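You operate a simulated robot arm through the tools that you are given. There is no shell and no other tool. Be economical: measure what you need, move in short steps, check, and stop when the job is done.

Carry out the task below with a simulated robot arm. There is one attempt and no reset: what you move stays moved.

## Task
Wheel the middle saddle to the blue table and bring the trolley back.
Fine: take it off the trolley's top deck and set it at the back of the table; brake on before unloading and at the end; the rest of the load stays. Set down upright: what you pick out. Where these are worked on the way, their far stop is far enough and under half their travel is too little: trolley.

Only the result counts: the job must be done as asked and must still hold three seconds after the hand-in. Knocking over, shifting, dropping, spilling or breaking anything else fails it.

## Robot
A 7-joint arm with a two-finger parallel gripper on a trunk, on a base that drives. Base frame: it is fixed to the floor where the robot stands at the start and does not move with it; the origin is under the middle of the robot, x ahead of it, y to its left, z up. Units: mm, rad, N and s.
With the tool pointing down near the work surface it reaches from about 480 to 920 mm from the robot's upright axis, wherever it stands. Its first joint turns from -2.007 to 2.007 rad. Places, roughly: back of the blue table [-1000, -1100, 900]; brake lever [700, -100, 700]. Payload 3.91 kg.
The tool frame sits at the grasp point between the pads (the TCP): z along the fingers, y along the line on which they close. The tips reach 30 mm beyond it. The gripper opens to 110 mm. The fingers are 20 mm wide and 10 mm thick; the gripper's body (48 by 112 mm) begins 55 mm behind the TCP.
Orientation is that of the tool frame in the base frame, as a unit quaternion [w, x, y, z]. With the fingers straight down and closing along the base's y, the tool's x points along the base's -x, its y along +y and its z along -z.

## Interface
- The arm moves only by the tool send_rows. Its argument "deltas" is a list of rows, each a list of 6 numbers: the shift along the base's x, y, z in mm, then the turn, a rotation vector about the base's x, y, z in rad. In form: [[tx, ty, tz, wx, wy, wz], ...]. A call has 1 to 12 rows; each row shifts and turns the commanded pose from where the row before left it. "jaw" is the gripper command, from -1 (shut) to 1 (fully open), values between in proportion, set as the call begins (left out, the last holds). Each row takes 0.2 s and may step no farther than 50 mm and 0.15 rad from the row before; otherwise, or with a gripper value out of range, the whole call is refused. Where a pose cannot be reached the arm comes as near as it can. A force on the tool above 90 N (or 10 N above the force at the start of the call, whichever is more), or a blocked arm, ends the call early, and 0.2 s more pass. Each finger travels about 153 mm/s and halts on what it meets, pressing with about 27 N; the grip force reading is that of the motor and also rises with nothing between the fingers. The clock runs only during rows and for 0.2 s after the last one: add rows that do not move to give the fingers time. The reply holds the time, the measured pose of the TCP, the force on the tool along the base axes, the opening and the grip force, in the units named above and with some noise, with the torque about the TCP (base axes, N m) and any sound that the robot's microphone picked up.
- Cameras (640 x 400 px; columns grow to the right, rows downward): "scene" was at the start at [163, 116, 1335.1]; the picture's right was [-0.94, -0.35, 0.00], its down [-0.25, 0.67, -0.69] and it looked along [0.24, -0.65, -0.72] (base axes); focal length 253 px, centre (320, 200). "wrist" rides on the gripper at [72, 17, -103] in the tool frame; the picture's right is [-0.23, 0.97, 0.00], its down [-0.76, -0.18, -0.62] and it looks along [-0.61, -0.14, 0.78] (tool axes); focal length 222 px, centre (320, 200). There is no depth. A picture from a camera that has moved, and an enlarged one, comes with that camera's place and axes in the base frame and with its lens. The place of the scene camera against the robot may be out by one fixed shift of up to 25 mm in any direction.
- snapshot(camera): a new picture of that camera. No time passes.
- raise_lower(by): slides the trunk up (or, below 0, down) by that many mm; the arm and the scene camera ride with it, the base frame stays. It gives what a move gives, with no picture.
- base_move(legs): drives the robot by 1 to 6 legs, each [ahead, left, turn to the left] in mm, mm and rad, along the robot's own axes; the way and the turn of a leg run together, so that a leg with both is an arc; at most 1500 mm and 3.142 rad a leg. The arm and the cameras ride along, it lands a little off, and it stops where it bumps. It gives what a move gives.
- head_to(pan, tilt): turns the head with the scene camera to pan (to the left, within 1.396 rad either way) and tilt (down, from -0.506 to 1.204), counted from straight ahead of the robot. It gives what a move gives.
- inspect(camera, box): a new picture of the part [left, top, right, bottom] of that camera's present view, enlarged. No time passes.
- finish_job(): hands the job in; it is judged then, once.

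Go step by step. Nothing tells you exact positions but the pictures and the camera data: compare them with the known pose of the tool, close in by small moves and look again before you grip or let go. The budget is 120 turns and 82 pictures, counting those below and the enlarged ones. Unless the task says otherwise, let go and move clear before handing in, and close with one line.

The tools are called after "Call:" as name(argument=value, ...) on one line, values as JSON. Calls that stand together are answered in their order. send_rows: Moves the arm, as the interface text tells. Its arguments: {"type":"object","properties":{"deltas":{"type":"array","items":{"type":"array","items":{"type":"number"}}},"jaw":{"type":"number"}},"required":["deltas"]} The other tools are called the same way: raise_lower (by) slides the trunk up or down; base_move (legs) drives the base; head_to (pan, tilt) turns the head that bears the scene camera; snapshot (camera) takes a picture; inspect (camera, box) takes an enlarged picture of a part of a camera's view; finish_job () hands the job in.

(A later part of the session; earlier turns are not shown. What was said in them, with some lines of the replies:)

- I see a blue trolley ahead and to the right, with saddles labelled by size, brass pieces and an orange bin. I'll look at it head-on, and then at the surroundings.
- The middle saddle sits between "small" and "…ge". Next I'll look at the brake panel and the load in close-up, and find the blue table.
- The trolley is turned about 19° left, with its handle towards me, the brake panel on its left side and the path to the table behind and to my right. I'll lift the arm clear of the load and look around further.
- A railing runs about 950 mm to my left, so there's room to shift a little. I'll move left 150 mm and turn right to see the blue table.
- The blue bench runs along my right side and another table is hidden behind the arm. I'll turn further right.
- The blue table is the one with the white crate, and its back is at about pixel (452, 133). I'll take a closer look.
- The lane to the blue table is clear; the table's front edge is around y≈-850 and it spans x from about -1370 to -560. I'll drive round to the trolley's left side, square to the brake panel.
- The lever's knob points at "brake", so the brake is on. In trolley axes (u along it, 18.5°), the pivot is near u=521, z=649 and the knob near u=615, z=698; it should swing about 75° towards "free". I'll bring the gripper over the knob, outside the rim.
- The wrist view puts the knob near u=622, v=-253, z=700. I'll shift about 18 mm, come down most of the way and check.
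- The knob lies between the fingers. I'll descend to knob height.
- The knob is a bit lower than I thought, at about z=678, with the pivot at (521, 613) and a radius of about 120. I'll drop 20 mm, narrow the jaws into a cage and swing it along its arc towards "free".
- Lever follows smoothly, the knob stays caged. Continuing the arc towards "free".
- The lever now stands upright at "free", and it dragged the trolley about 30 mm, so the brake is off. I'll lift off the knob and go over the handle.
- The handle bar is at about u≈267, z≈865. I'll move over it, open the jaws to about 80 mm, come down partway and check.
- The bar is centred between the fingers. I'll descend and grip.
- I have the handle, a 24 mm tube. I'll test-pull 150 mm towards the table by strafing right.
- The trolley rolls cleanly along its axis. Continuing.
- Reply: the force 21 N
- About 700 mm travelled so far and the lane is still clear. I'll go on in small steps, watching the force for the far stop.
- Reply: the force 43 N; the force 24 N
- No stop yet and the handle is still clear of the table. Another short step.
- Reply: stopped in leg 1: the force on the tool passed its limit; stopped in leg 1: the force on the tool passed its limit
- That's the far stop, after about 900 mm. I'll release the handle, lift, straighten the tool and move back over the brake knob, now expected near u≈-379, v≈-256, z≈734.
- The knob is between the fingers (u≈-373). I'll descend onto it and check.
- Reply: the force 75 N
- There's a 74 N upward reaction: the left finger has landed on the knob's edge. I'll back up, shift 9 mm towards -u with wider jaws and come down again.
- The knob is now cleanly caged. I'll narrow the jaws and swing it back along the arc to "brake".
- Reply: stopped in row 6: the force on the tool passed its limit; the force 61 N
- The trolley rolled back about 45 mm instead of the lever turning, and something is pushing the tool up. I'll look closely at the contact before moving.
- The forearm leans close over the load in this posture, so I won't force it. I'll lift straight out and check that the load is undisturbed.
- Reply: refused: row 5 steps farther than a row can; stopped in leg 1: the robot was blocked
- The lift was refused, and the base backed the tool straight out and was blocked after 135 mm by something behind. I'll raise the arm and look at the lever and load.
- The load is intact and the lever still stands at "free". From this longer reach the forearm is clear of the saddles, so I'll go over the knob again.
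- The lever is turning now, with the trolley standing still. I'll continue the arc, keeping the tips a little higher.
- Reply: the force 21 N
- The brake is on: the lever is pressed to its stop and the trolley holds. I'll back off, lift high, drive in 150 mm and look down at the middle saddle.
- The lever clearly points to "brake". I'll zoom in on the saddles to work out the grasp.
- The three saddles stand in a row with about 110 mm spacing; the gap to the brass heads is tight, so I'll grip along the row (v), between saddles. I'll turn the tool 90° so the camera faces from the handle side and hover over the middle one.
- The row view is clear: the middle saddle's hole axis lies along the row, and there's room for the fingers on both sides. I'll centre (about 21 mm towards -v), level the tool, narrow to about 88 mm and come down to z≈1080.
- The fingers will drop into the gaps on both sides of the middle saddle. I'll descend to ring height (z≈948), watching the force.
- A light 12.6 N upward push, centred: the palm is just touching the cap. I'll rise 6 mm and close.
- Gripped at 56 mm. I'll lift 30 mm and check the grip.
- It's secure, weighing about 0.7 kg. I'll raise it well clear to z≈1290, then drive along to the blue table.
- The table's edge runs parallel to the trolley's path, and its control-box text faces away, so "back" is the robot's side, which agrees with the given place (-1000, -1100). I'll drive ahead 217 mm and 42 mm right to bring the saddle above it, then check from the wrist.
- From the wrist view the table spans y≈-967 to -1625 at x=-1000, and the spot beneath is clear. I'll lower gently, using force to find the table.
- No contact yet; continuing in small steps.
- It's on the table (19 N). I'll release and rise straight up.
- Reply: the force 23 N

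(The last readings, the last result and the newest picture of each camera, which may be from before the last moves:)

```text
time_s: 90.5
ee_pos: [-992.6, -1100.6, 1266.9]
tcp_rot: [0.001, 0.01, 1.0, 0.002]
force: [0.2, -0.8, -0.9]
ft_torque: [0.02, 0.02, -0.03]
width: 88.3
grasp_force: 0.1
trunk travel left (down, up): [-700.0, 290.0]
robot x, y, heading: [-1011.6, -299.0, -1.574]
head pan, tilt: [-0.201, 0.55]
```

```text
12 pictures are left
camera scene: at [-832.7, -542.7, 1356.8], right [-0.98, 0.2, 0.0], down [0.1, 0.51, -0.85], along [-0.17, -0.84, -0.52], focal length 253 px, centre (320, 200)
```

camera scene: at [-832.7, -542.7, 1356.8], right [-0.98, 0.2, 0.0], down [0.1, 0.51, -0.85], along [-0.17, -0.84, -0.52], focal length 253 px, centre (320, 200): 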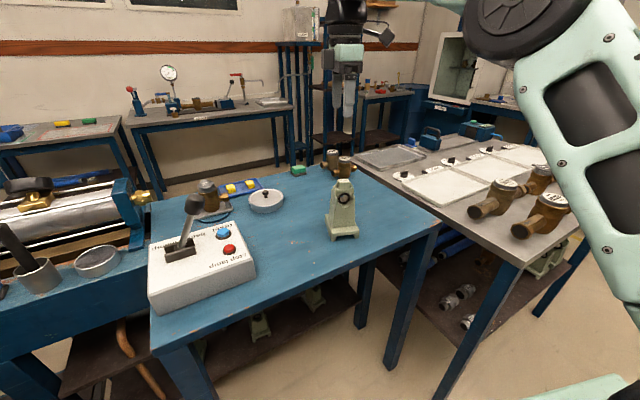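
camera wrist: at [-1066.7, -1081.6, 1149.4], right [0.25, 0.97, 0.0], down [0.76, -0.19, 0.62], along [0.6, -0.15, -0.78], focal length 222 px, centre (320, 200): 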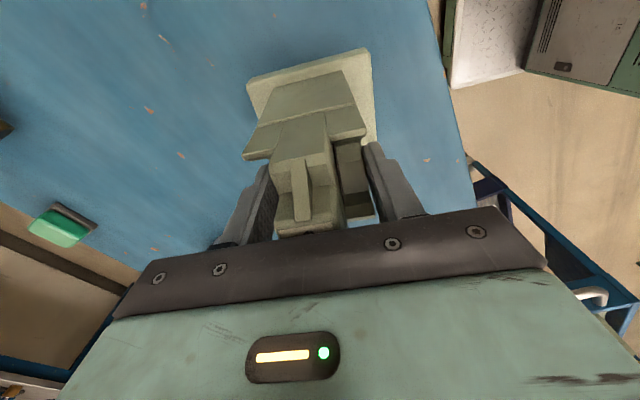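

The middle saddle stands upright on the table. Now I'll drive back beside the trolley.

Call:
base_move(legs=[[-217, 42, 0], [0, 0, 0.344], [-150, 480, 0]])

Call:
head_to(pan=0.0, tilt=0.8)

```text
time_s: 95.8
ee_pos: [-271.7, -528.5, 1266.8]
tcp_rot: [0.0, -0.162, 0.987, 0.001]
force: [0.1, -1.0, -0.2]
ft_torque: [0.0, 0.01, 0.03]
width: 87.7
grasp_force: 0.0
trunk travel left (down, up): [-700.0, 290.0]
robot x, y, heading: [-563.7, 224.5, -1.224]
head pan, tilt: [-0.201, 0.55]
```

```text
time_s: 96.6
ee_pos: [-272.4, -528.2, 1266.8]
tcp_rot: [0.0, -0.161, 0.987, 0.002]
force: [0.5, -0.2, 0.2]
ft_torque: [0.02, 0.0, -0.01]
width: 87.9
grasp_force: 0.0
trunk travel left (down, up): [-700.0, 290.0]
robot x, y, heading: [-561.0, 224.5, -1.224]
head pan, tilt: [0.0, 0.799]
```

Call:
send_rows(deltas=[[11.2, 19.6, 0, 0, 0, -0.143], [11.2, 19.6, 0, 0, 0, -0.143], [11.2, 19.6, 0, 0, 0, -0.143], [11.2, 19.6, 0, 0, 0, -0.143], [11.2, 19.6, 0, 0, 0, -0.143], [11.2, 19.6, 0, 0, 0, -0.143], [11.2, 19.6, 0, 0, 0, -0.143], [11.2, 19.6, 0, 0, 0, -0.143], [11.2, 19.6, 0, 0, 0, -0.143], [11.2, 19.6, 0, 0, 0, -0.143], [11.2, 19.6, 0, 0, 0, -0.141], [0, 0, -50, 0, 0, 0]], jaw=0.3)

Call:
send_rows(deltas=[[0, 0, -50, 0, 0, 0], [0, 0, -50, 0, 0, 0], [0, 0, -50, 0, 0, 0], [0, 0, -50, 0, 0, 0], [0, 0, -50, 0, 0, 0], [0, 0, -50, 0, 0, 0], [0, 0, -50, 0, 0, 0], [0, 0, -50, 0, 0, 0], [0, 0, -30, 0, 0, 0]])

Call:
snapshot(camera="wrist")

```text
time_s: 99.2
ee_pos: [-148.6, -314.8, 1218.0]
tcp_rot: [0.002, 0.584, 0.812, 0.002]
force: [-0.1, 0.2, -0.2]
ft_torque: [-0.04, 0.0, 0.0]
width: 71.3
grasp_force: 0.0
trunk travel left (down, up): [-700.0, 290.0]
robot x, y, heading: [-561.5, 221.7, -1.222]
head pan, tilt: [0.0, 0.799]
```

```text
time_s: 101.2
ee_pos: [-149.3, -312.9, 787.5]
tcp_rot: [0.001, 0.583, 0.812, 0.002]
force: [-1.0, 0.7, 0.5]
ft_torque: [0.02, -0.03, 0.01]
width: 71.4
grasp_force: 0.0
trunk travel left (down, up): [-700.0, 290.0]
robot x, y, heading: [-563.1, 220.2, -1.225]
head pan, tilt: [0.0, 0.799]
```

```text
11 pictures are left
camera wrist: at [-156.4, -239.1, 891.4], right [1.0, 0.1, 0.0], down [0.07, -0.78, 0.62], along [0.06, -0.62, -0.78], focal length 222 px, centre (320, 200)
```

wrist: 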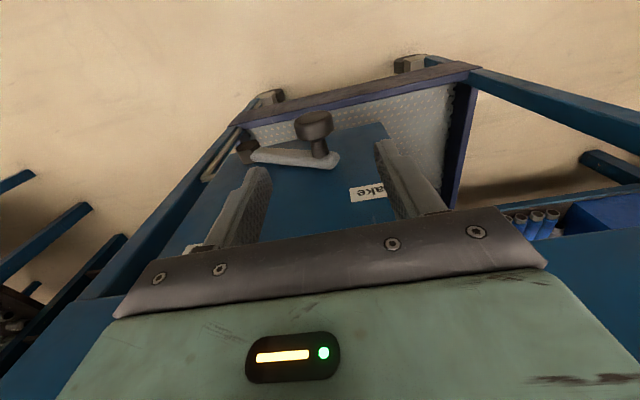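

The knob is between the fingers. I'll descend, cage it and swing it to "free".

Call:
send_rows(deltas=[[0, 0, -46, 0, 0, 0], [0, 0, -46, 0, 0, 0], [0, 0, 0, 0, 0, 0]])

Call:
send_rows(deltas=[[0, 0, 0, 0, 0, 0], [0, 0, 0, 0, 0, 0], [-15.7, -5.3, 14, 0, 0, 0], [-10.4, -3.5, 11, 0, 0, 0], [-11.7, -3.9, 10, 0, 0, 0], [-12.7, -4.2, 8, 0, 0, 0], [-13.8, -4.6, 6.5, 0, 0, 0], [-14.4, -4.8, 4.5, 0, 0, 0], [-14.9, -5, 2.5, 0, 0, 0], [-11.9, -4, 0.5, 0, 0, 0]], jaw=-0.1)

Call:
snapshot(camera="wrist")

```text
time_s: 102.0
ee_pos: [-149.8, -309.3, 695.4]
tcp_rot: [0.001, 0.583, 0.812, 0.002]
force: [-0.1, -0.4, -0.6]
ft_torque: [0.0, 0.0, 0.0]
width: 71.4
grasp_force: 0.0
trunk travel left (down, up): [-700.0, 290.0]
robot x, y, heading: [-560.1, 215.2, -1.232]
head pan, tilt: [0.0, 0.799]
```

```text
time_s: 104.2
ee_pos: [-254.6, -347.9, 752.4]
tcp_rot: [0.001, 0.583, 0.812, 0.001]
force: [-0.5, 0.5, 0.2]
ft_torque: [0.0, 0.02, 0.0]
width: 49.4
grasp_force: 0.0
trunk travel left (down, up): [-700.0, 290.0]
robot x, y, heading: [-565.4, 221.7, -1.224]
head pan, tilt: [0.0, 0.799]
```

```text
10 pictures are left
camera wrist: at [-261.7, -274.5, 857.6], right [1.0, 0.1, 0.0], down [0.07, -0.78, 0.62], along [0.06, -0.62, -0.78], focal length 222 px, centre (320, 200)
```

wrist: 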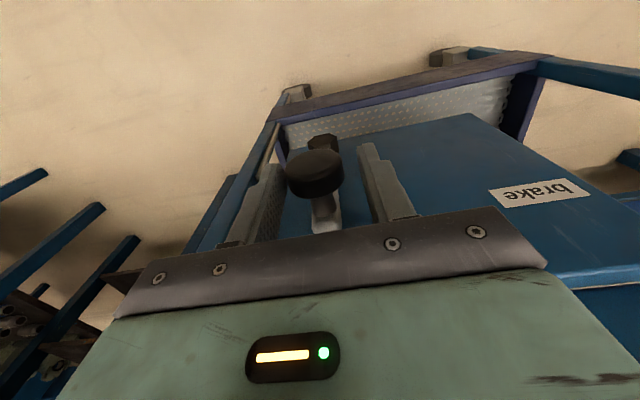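

The lever is at "free". Now to the handle, expected near u≈-559, v≈-430.

Call:
send_rows(deltas=[[0, 0, 46, 0, 0, 0], [0, 0, 46, 0, 0, 0], [0, 0, 46, 0, 0, 0], [0, 0, 46, 0, 0, 0], [0, 0, 47, 0, 0, 0], [0, 0, 47, 0, 0, 0], [-39.2, -13.1, 0, 0, 0, 0], [-39.2, -13.1, 0, 0, 0, 0], [-39.2, -13.1, 0, 0, 0, 0], [-39.2, -13.1, 0, 0, 0, 0], [-39.2, -13.1, 0, 0, 0, 0]])

Call:
send_rows(deltas=[[14.4, -42.9, 0, 0, 0, 0], [14.4, -42.9, 0, 0, 0, 0], [14.4, -42.9, 0, 0, 0, 0], [14.2, -42.9, 0, 0, 0, 0], [0, 0, -40, 0, 0, 0], [0, 0, -40, 0, 0, 0]], jaw=0.6)

Call:
snapshot(camera="wrist")

```text
time_s: 106.6
ee_pos: [-453.2, -414.2, 1029.3]
tcp_rot: [0.001, 0.584, 0.812, 0.0]
force: [0.5, 0.2, -0.5]
ft_torque: [-0.02, 0.02, 0.01]
width: 49.7
grasp_force: 0.0
trunk travel left (down, up): [-700.0, 290.0]
robot x, y, heading: [-563.3, 219.1, -1.223]
head pan, tilt: [0.0, 0.799]
```

```text
time_s: 108.0
ee_pos: [-395.0, -587.6, 951.0]
tcp_rot: [0.0, 0.583, 0.812, 0.002]
force: [-0.3, 0.4, 0.1]
ft_torque: [-0.02, 0.0, 0.0]
width: 88.0
grasp_force: 0.0
trunk travel left (down, up): [-700.0, 290.0]
robot x, y, heading: [-561.8, 216.9, -1.229]
head pan, tilt: [0.0, 0.799]
```

```text
9 pictures are left
camera wrist: at [-401.2, -513.8, 1054.8], right [1.0, 0.1, 0.0], down [0.07, -0.78, 0.62], along [0.06, -0.62, -0.78], focal length 222 px, centre (320, 200)
```

wrist: 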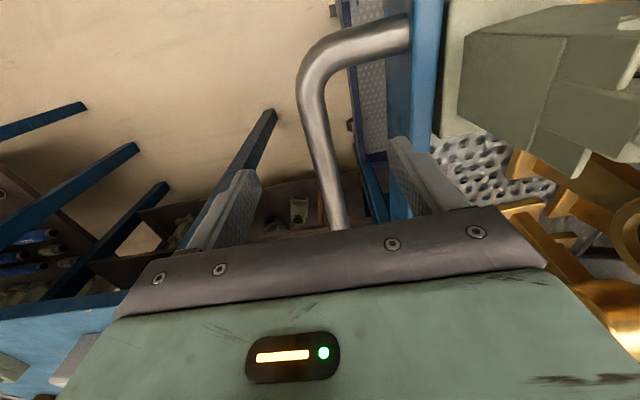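

The bar is centred. Descend and grip.

Call:
send_rows(deltas=[[0, 0, -42, 0, 0, 0], [0, 0, -42, 0, 0, 0]])

Call:
send_rows(deltas=[[0, 0, 0, 0, 0, 0], [0, 0, 0, 0, 0, 0], [0, 0, 0, 0, 0, 0]], jaw=-1)

Call:
base_move(legs=[[3, 200, 0]])

```text
time_s: 108.6
ee_pos: [-394.8, -587.2, 866.0]
tcp_rot: [0.001, 0.584, 0.812, 0.001]
force: [0.9, 0.7, -0.4]
ft_torque: [-0.03, -0.01, -0.02]
width: 88.2
grasp_force: 0.1
trunk travel left (down, up): [-700.0, 290.0]
robot x, y, heading: [-562.8, 221.4, -1.226]
head pan, tilt: [0.0, 0.799]
```

```text
time_s: 109.4
ee_pos: [-395.2, -588.1, 866.2]
tcp_rot: [0.001, 0.585, 0.811, 0.0]
force: [-3.3, 0.2, -2.4]
ft_torque: [-0.54, -0.07, -1.04]
width: 24.0
grasp_force: 45.1
trunk travel left (down, up): [-700.0, 290.0]
robot x, y, heading: [-562.1, 222.8, -1.227]
head pan, tilt: [0.0, 0.799]
```

```text
time_s: 111.0
ee_pos: [-194.3, -521.3, 867.1]
tcp_rot: [0.001, 0.582, 0.813, -0.001]
force: [6.3, -27.4, -3.8]
ft_torque: [-0.17, -0.05, -0.92]
width: 24.0
grasp_force: 45.2
trunk travel left (down, up): [-700.0, 290.0]
robot x, y, heading: [-365.7, 289.1, -1.229]
head pan, tilt: [0.0, 0.799]
```

It's rolling back fine. I'll check that the lane on my left is clear before going on.

Call:
head_to(pan=1.396, tilt=0.55)

Call:
snapshot(camera="scene")

```text
time_s: 112.6
ee_pos: [-194.7, -521.3, 867.4]
tcp_rot: [0.002, 0.582, 0.813, -0.001]
force: [3.5, -10.9, -13.0]
ft_torque: [-0.74, -0.2, -0.85]
width: 23.7
grasp_force: 44.7
trunk travel left (down, up): [-700.0, 290.0]
robot x, y, heading: [-365.9, 289.6, -1.22]
head pan, tilt: [1.396, 0.55]
```

```text
8 pictures are left
camera scene: at [-41.0, 225.2, 1356.8], right [0.17, -0.99, 0.0], down [-0.52, -0.09, -0.85], along [0.84, 0.15, -0.52], focal length 253 px, centre (320, 200)
```

scene: 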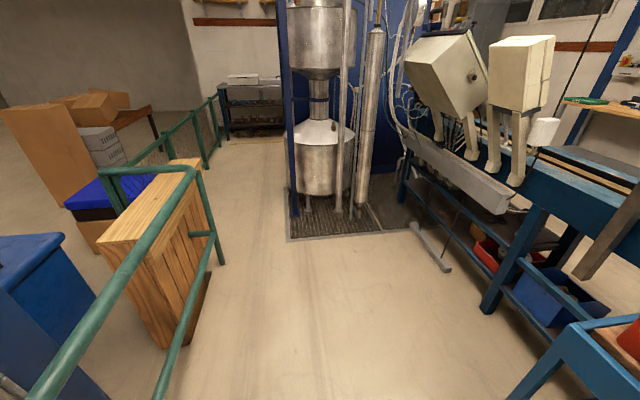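

The railing runs parallel to the path, only about 30 mm behind the robot. I'll open the jaws, drive 90 mm ahead so the fingers slide along the bar, and regrip.

Call:
send_rows(deltas=[[0, 0, 0, 0, 0, 0], [0, 0, 0, 0, 0, 0]], jaw=0.3)

Call:
base_move(legs=[[90, -2, -0.02]])

Call:
send_rows(deltas=[[0, 0, 0, 0, 0, 0], [0, 0, 0, 0, 0, 0], [0, 0, 0, 0, 0, 0]], jaw=-1)

Call:
base_move(legs=[[2, 200, 0]])

```text
time_s: 113.2
ee_pos: [-194.5, -520.7, 867.8]
tcp_rot: [0.002, 0.583, 0.813, -0.001]
force: [1.0, 0.6, 0.1]
ft_torque: [0.02, 0.0, -0.01]
width: 71.4
grasp_force: 0.1
trunk travel left (down, up): [-700.0, 290.0]
robot x, y, heading: [-364.3, 286.3, -1.224]
head pan, tilt: [1.396, 0.55]
```

```text
time_s: 114.3
ee_pos: [-183.0, -609.6, 867.2]
tcp_rot: [0.003, 0.591, 0.807, -0.001]
force: [0.0, 0.1, 0.2]
ft_torque: [-0.01, 0.02, 0.01]
width: 71.7
grasp_force: 0.0
trunk travel left (down, up): [-700.0, 290.0]
robot x, y, heading: [-335.2, 198.6, -1.247]
head pan, tilt: [1.396, 0.55]
```

```text
time_s: 115.1
ee_pos: [-183.9, -609.9, 867.4]
tcp_rot: [0.003, 0.591, 0.807, -0.001]
force: [-5.5, -3.4, -0.7]
ft_torque: [-0.12, 0.37, 0.17]
width: 23.9
grasp_force: 45.2
trunk travel left (down, up): [-700.0, 290.0]
robot x, y, heading: [-338.3, 201.7, -1.246]
head pan, tilt: [1.396, 0.55]
```

```text
time_s: 116.7
ee_pos: [-1.9, -551.2, 867.2]
tcp_rot: [0.002, 0.593, 0.805, -0.002]
force: [-2.9, -6.5, 3.2]
ft_torque: [-0.12, 0.29, 0.93]
width: 23.6
grasp_force: 45.2
trunk travel left (down, up): [-700.0, 290.0]
robot x, y, heading: [-145.4, 261.8, -1.241]
head pan, tilt: [1.396, 0.55]
```

Call:
base_move(legs=[[4, 300, 0]])

Call:
base_move(legs=[[2, 130, 0]])

Call:
base_move(legs=[[0, 30, 0]])

```text
time_s: 118.8
ee_pos: [283.0, -458.3, 866.9]
tcp_rot: [-0.002, 0.596, 0.803, -0.007]
force: [-24.6, -1.3, -1.4]
ft_torque: [0.55, 0.7, 0.93]
width: 24.2
grasp_force: 45.1
trunk travel left (down, up): [-700.0, 290.0]
robot x, y, heading: [144.6, 359.7, -1.249]
head pan, tilt: [1.396, 0.55]
```

```text
time_s: 120.0
ee_pos: [385.0, -425.5, 867.1]
tcp_rot: [-0.009, 0.601, 0.799, -0.015]
force: [-48.1, -13.7, 0.6]
ft_torque: [0.3, 0.58, 0.81]
width: 24.2
grasp_force: 44.9
trunk travel left (down, up): [-700.0, 290.0]
robot x, y, heading: [268.4, 395.9, -1.254]
head pan, tilt: [1.396, 0.55]
```

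```text
time_s: 120.9
ee_pos: [415.0, -415.3, 866.7]
tcp_rot: [-0.009, 0.601, 0.799, -0.017]
force: [6.3, -1.5, -1.4]
ft_torque: [0.1, -0.3, 1.19]
width: 24.3
grasp_force: 44.9
trunk travel left (down, up): [-700.0, 290.0]
robot x, y, heading: [299.8, 404.2, -1.25]
head pan, tilt: [1.396, 0.55]
```

About 60 mm remain to the original place. I'll push on in small steps towards the home stop.

Call:
base_move(legs=[[0, 40, 0]])

Call:
base_move(legs=[[0, 20, 0]])

Call:
base_move(legs=[[0, 20, 0]])

```text
time_s: 121.7
ee_pos: [452.3, -402.2, 868.1]
tcp_rot: [-0.01, 0.602, 0.798, -0.018]
force: [-5.0, -5.2, 0.3]
ft_torque: [0.13, -0.24, 1.25]
width: 24.3
grasp_force: 44.5
trunk travel left (down, up): [-700.0, 290.0]
robot x, y, heading: [339.8, 420.5, -1.249]
head pan, tilt: [1.396, 0.55]
```

```text
time_s: 122.5
ee_pos: [469.1, -399.2, 868.7]
tcp_rot: [-0.01, 0.602, 0.798, -0.018]
force: [-20.8, -10.6, -1.9]
ft_torque: [-0.24, 0.07, 0.99]
width: 24.0
grasp_force: 44.6
trunk travel left (down, up): [-700.0, 290.0]
robot x, y, heading: [359.3, 424.2, -1.253]
head pan, tilt: [1.396, 0.55]
```

```text
time_s: 123.3
ee_pos: [470.7, -397.9, 867.6]
tcp_rot: [-0.015, 0.607, 0.794, -0.026]
force: [-66.9, -34.2, -8.3]
ft_torque: [-1.25, -0.03, 1.19]
width: 24.6
grasp_force: 44.9
trunk travel left (down, up): [-700.0, 290.0]
robot x, y, heading: [374.6, 432.5, -1.243]
head pan, tilt: [1.396, 0.55]
```

That's the home stop: handle u≈320, matching its starting place. I'll release, lift and level the tool, back the base 80 mm and head for the brake knob.

Call:
send_rows(deltas=[[0, 0, 0, 0, 0, 0], [0, 0, 0, 0, 0, 0], [0, 0, 40, 0, 0, 0], [0, 0, 40, 0.025, -0.055, 0.056], [0, 0, 40, 0, 0, 0], [0, 0, 45, 0, 0, 0]], jaw=0.5)

Call:
base_move(legs=[[-80, 0, 0]])

Call:
send_rows(deltas=[[-15, 45, 0, 0, 0, 0], [-15, 45, 0, 0, 0, 0], [-15, 45, 0, 0, 0, 0], [-15, 45, 0, 0, 0, 0], [38.5, 12.9, 0, 0, 0, 0], [38.5, 12.9, 0, 0, 0, 0], [38.5, 12.9, 0, 0, 0, 0], [38.5, 12.9, 0, 0, 0, 0], [38.5, 12.9, 0, 0, 0, 0]], jaw=0.3)

```text
time_s: 124.7
ee_pos: [474.3, -396.1, 1032.7]
tcp_rot: [-0.001, 0.586, 0.81, -0.001]
force: [1.4, 0.0, 0.2]
ft_torque: [-0.01, -0.01, 0.01]
width: 82.6
grasp_force: 0.1
trunk travel left (down, up): [-700.0, 290.0]
robot x, y, heading: [378.5, 431.6, -1.251]
head pan, tilt: [1.396, 0.55]
```

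```text
time_s: 125.8
ee_pos: [446.0, -319.9, 1032.3]
tcp_rot: [-0.001, 0.585, 0.811, -0.002]
force: [0.0, -0.5, 0.3]
ft_torque: [0.0, 0.0, -0.02]
width: 82.4
grasp_force: 0.0
trunk travel left (down, up): [-700.0, 290.0]
robot x, y, heading: [351.0, 507.2, -1.25]
head pan, tilt: [1.396, 0.55]
```

```text
time_s: 127.8
ee_pos: [578.2, -73.4, 1033.0]
tcp_rot: [-0.001, 0.586, 0.81, -0.002]
force: [0.1, 0.2, 0.1]
ft_torque: [0.01, -0.04, 0.0]
width: 71.6
grasp_force: 0.0
trunk travel left (down, up): [-700.0, 290.0]
robot x, y, heading: [352.3, 510.3, -1.258]
head pan, tilt: [1.396, 0.55]
```

Call:
send_rows(deltas=[[0, 0, -50, 0, 0, 0], [0, 0, -50, 0, 0, 0], [0, 0, -50, 0, 0, 0], [0, 0, -50, 0, 0, 0]])

Call:
snapshot(camera="wrist")

```text
time_s: 128.8
ee_pos: [576.1, -74.8, 831.8]
tcp_rot: [-0.001, 0.586, 0.81, -0.003]
force: [-0.4, -0.5, -0.4]
ft_torque: [0.0, -0.02, -0.02]
width: 71.3
grasp_force: 0.1
trunk travel left (down, up): [-700.0, 290.0]
robot x, y, heading: [350.7, 508.4, -1.255]
head pan, tilt: [1.396, 0.55]
```

```text
7 pictures are left
camera wrist: at [569.8, -0.3, 935.7], right [1.0, 0.09, 0.0], down [0.07, -0.78, 0.63], along [0.05, -0.62, -0.78], focal length 222 px, centre (320, 200)
```

wrist: 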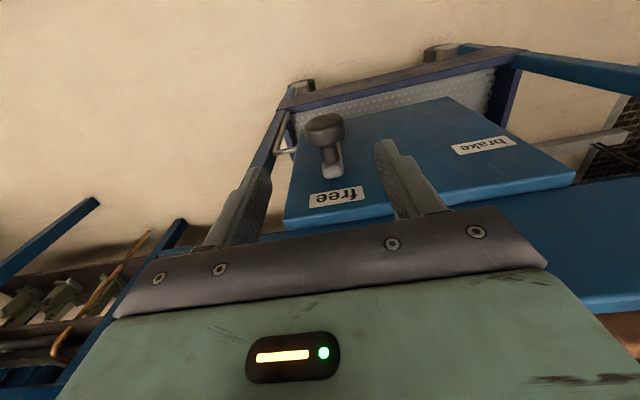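

The knob is centred between the fingers. I'll descend with the tips kept high, cage it, and swing it to "brake".

Call:
send_rows(deltas=[[0, 0, -40, 0, 0, 0], [0, 0, -39, 0, 0, 0], [0, 0, 0, 0, 0, 0]])

Call:
send_rows(deltas=[[0, 0, 0, 0, 0, 0], [0, 0, 0, 0, 0, 0], [8.5, 2.9, 0, 0, 0, 0], [15.9, 5.3, 0, 0, 0, 0], [15.7, 5.3, -3, 0, 0, 0], [15, 5, -5.5, 0, 0, 0], [14.1, 4.7, -8, 0, 0, 0], [13, 4.3, -10, 0, 0, 0], [11.5, 3.8, -11.7, 0, 0, 0], [9.9, 3.3, -13.3, 0, 0, 0], [5.2, 1.7, -9, 0, 0, 0]], jaw=-0.1)

Call:
snapshot(camera="wrist")

```text
time_s: 129.6
ee_pos: [578.6, -74.7, 754.7]
tcp_rot: [0.0, 0.586, 0.811, -0.002]
force: [0.0, 0.2, 0.8]
ft_torque: [0.0, -0.03, 0.02]
width: 71.6
grasp_force: 0.0
trunk travel left (down, up): [-700.0, 290.0]
robot x, y, heading: [350.3, 507.6, -1.253]
head pan, tilt: [1.396, 0.55]
```

```text
time_s: 132.0
ee_pos: [681.4, -39.9, 692.1]
tcp_rot: [-0.003, 0.587, 0.809, -0.004]
force: [-19.7, -9.5, 4.5]
ft_torque: [-0.16, 0.4, -0.15]
width: 60.4
grasp_force: 11.0
trunk travel left (down, up): [-700.0, 290.0]
robot x, y, heading: [348.7, 508.9, -1.251]
head pan, tilt: [1.396, 0.55]
```

```text
6 pictures are left
camera wrist: at [676.7, 34.6, 796.1], right [1.0, 0.09, -0.01], down [0.07, -0.78, 0.62], along [0.05, -0.62, -0.78], focal length 222 px, centre (320, 200)
```

wrist: 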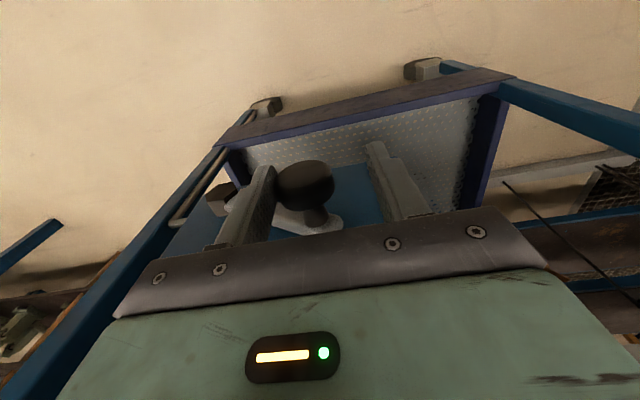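

The lever is hard against its brake stop, the same reading as before. I'll back off, lift clear and take a final look.

Call:
send_rows(deltas=[[-9, -3, 0, 0, 0, 0], [0, 0, 0, 0, 0, 0], [0, 0, 40, 0, 0, 0], [0, 0, 50, 0, 0, 0], [0, 0, 50, 0, 0, 0], [0, 0, 50, 0, 0, 0], [0, 0, 50, 0, 0, 0], [0, 0, 50, 0, 0, 0], [0, 0, 50, 0, 0, 0], [0, 0, 50, 0, 0, 0], [0, 0, 50, 0, 0, 0], [0, 0, 50, 0, 0, 0]], jaw=0.1)

Call:
head_to(pan=0.1, tilt=0.9)

Call:
send_rows(deltas=[[-45, -10, 0, 0, 0, 0], [-45, -10, 0, 0, 0, 0], [-45, -10, 0, 0, 0, 0], [-45, -10, 0, 0, 0, 0], [-45, -10, 0, 0, 0, 0], [-45, -10, 0, 0, 0, 0]])

Call:
snapshot(camera="scene")

```text
time_s: 134.6
ee_pos: [678.9, -40.5, 1185.1]
tcp_rot: [-0.002, 0.585, 0.811, -0.002]
force: [0.4, 0.0, 0.5]
ft_torque: [0.03, 0.07, 0.02]
width: 60.4
grasp_force: 0.1
trunk travel left (down, up): [-700.0, 290.0]
robot x, y, heading: [349.7, 511.1, -1.245]
head pan, tilt: [1.396, 0.55]
```

```text
time_s: 136.0
ee_pos: [678.7, -39.1, 1183.8]
tcp_rot: [-0.002, 0.585, 0.811, -0.001]
force: [0.2, -0.2, 0.4]
ft_torque: [-0.02, -0.01, -0.03]
width: 60.7
grasp_force: 0.1
trunk travel left (down, up): [-700.0, 290.0]
robot x, y, heading: [349.7, 509.0, -1.251]
head pan, tilt: [0.099, 0.901]
```

```text
time_s: 137.4
ee_pos: [408.9, -102.8, 1182.3]
tcp_rot: [-0.001, 0.586, 0.811, -0.002]
force: [0.5, 0.6, 1.1]
ft_torque: [-0.01, 0.02, 0.02]
width: 60.4
grasp_force: 0.0
trunk travel left (down, up): [-700.0, 290.0]
robot x, y, heading: [352.2, 508.9, -1.249]
head pan, tilt: [0.099, 0.901]
```

```text
5 pictures are left
camera scene: at [613.6, 356.0, 1327.6], right [-0.91, -0.41, 0.0], down [-0.32, 0.72, -0.62], along [0.25, -0.57, -0.78], focal length 253 px, centre (320, 200)
```

scene: 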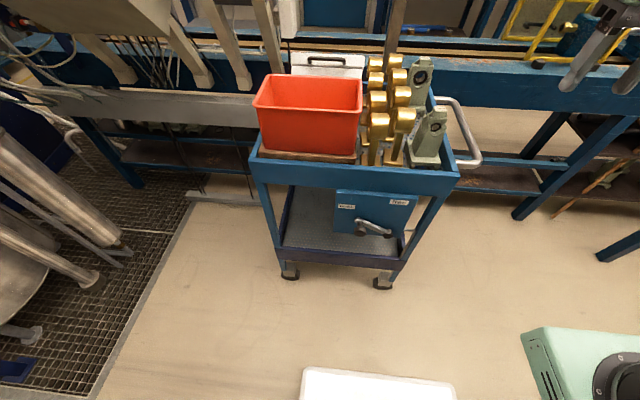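

The trolley is back at its starting place, the lever points to "brake", the small and large saddles and the rest of the load are in place, and the arm is clear. Handing in.

Call:
finish_job()

```text
The job is handed in.
```

The middle saddle stands upright on the blue table, and the trolley is back home with the brake on and the rest of its load in place. I took "back of the table" as the robot's side, since the given place (-1000, -1100) lies there. While reversing, the robot also bumped something behind it once, probably the railing; I saw no damage but did not check it closely.
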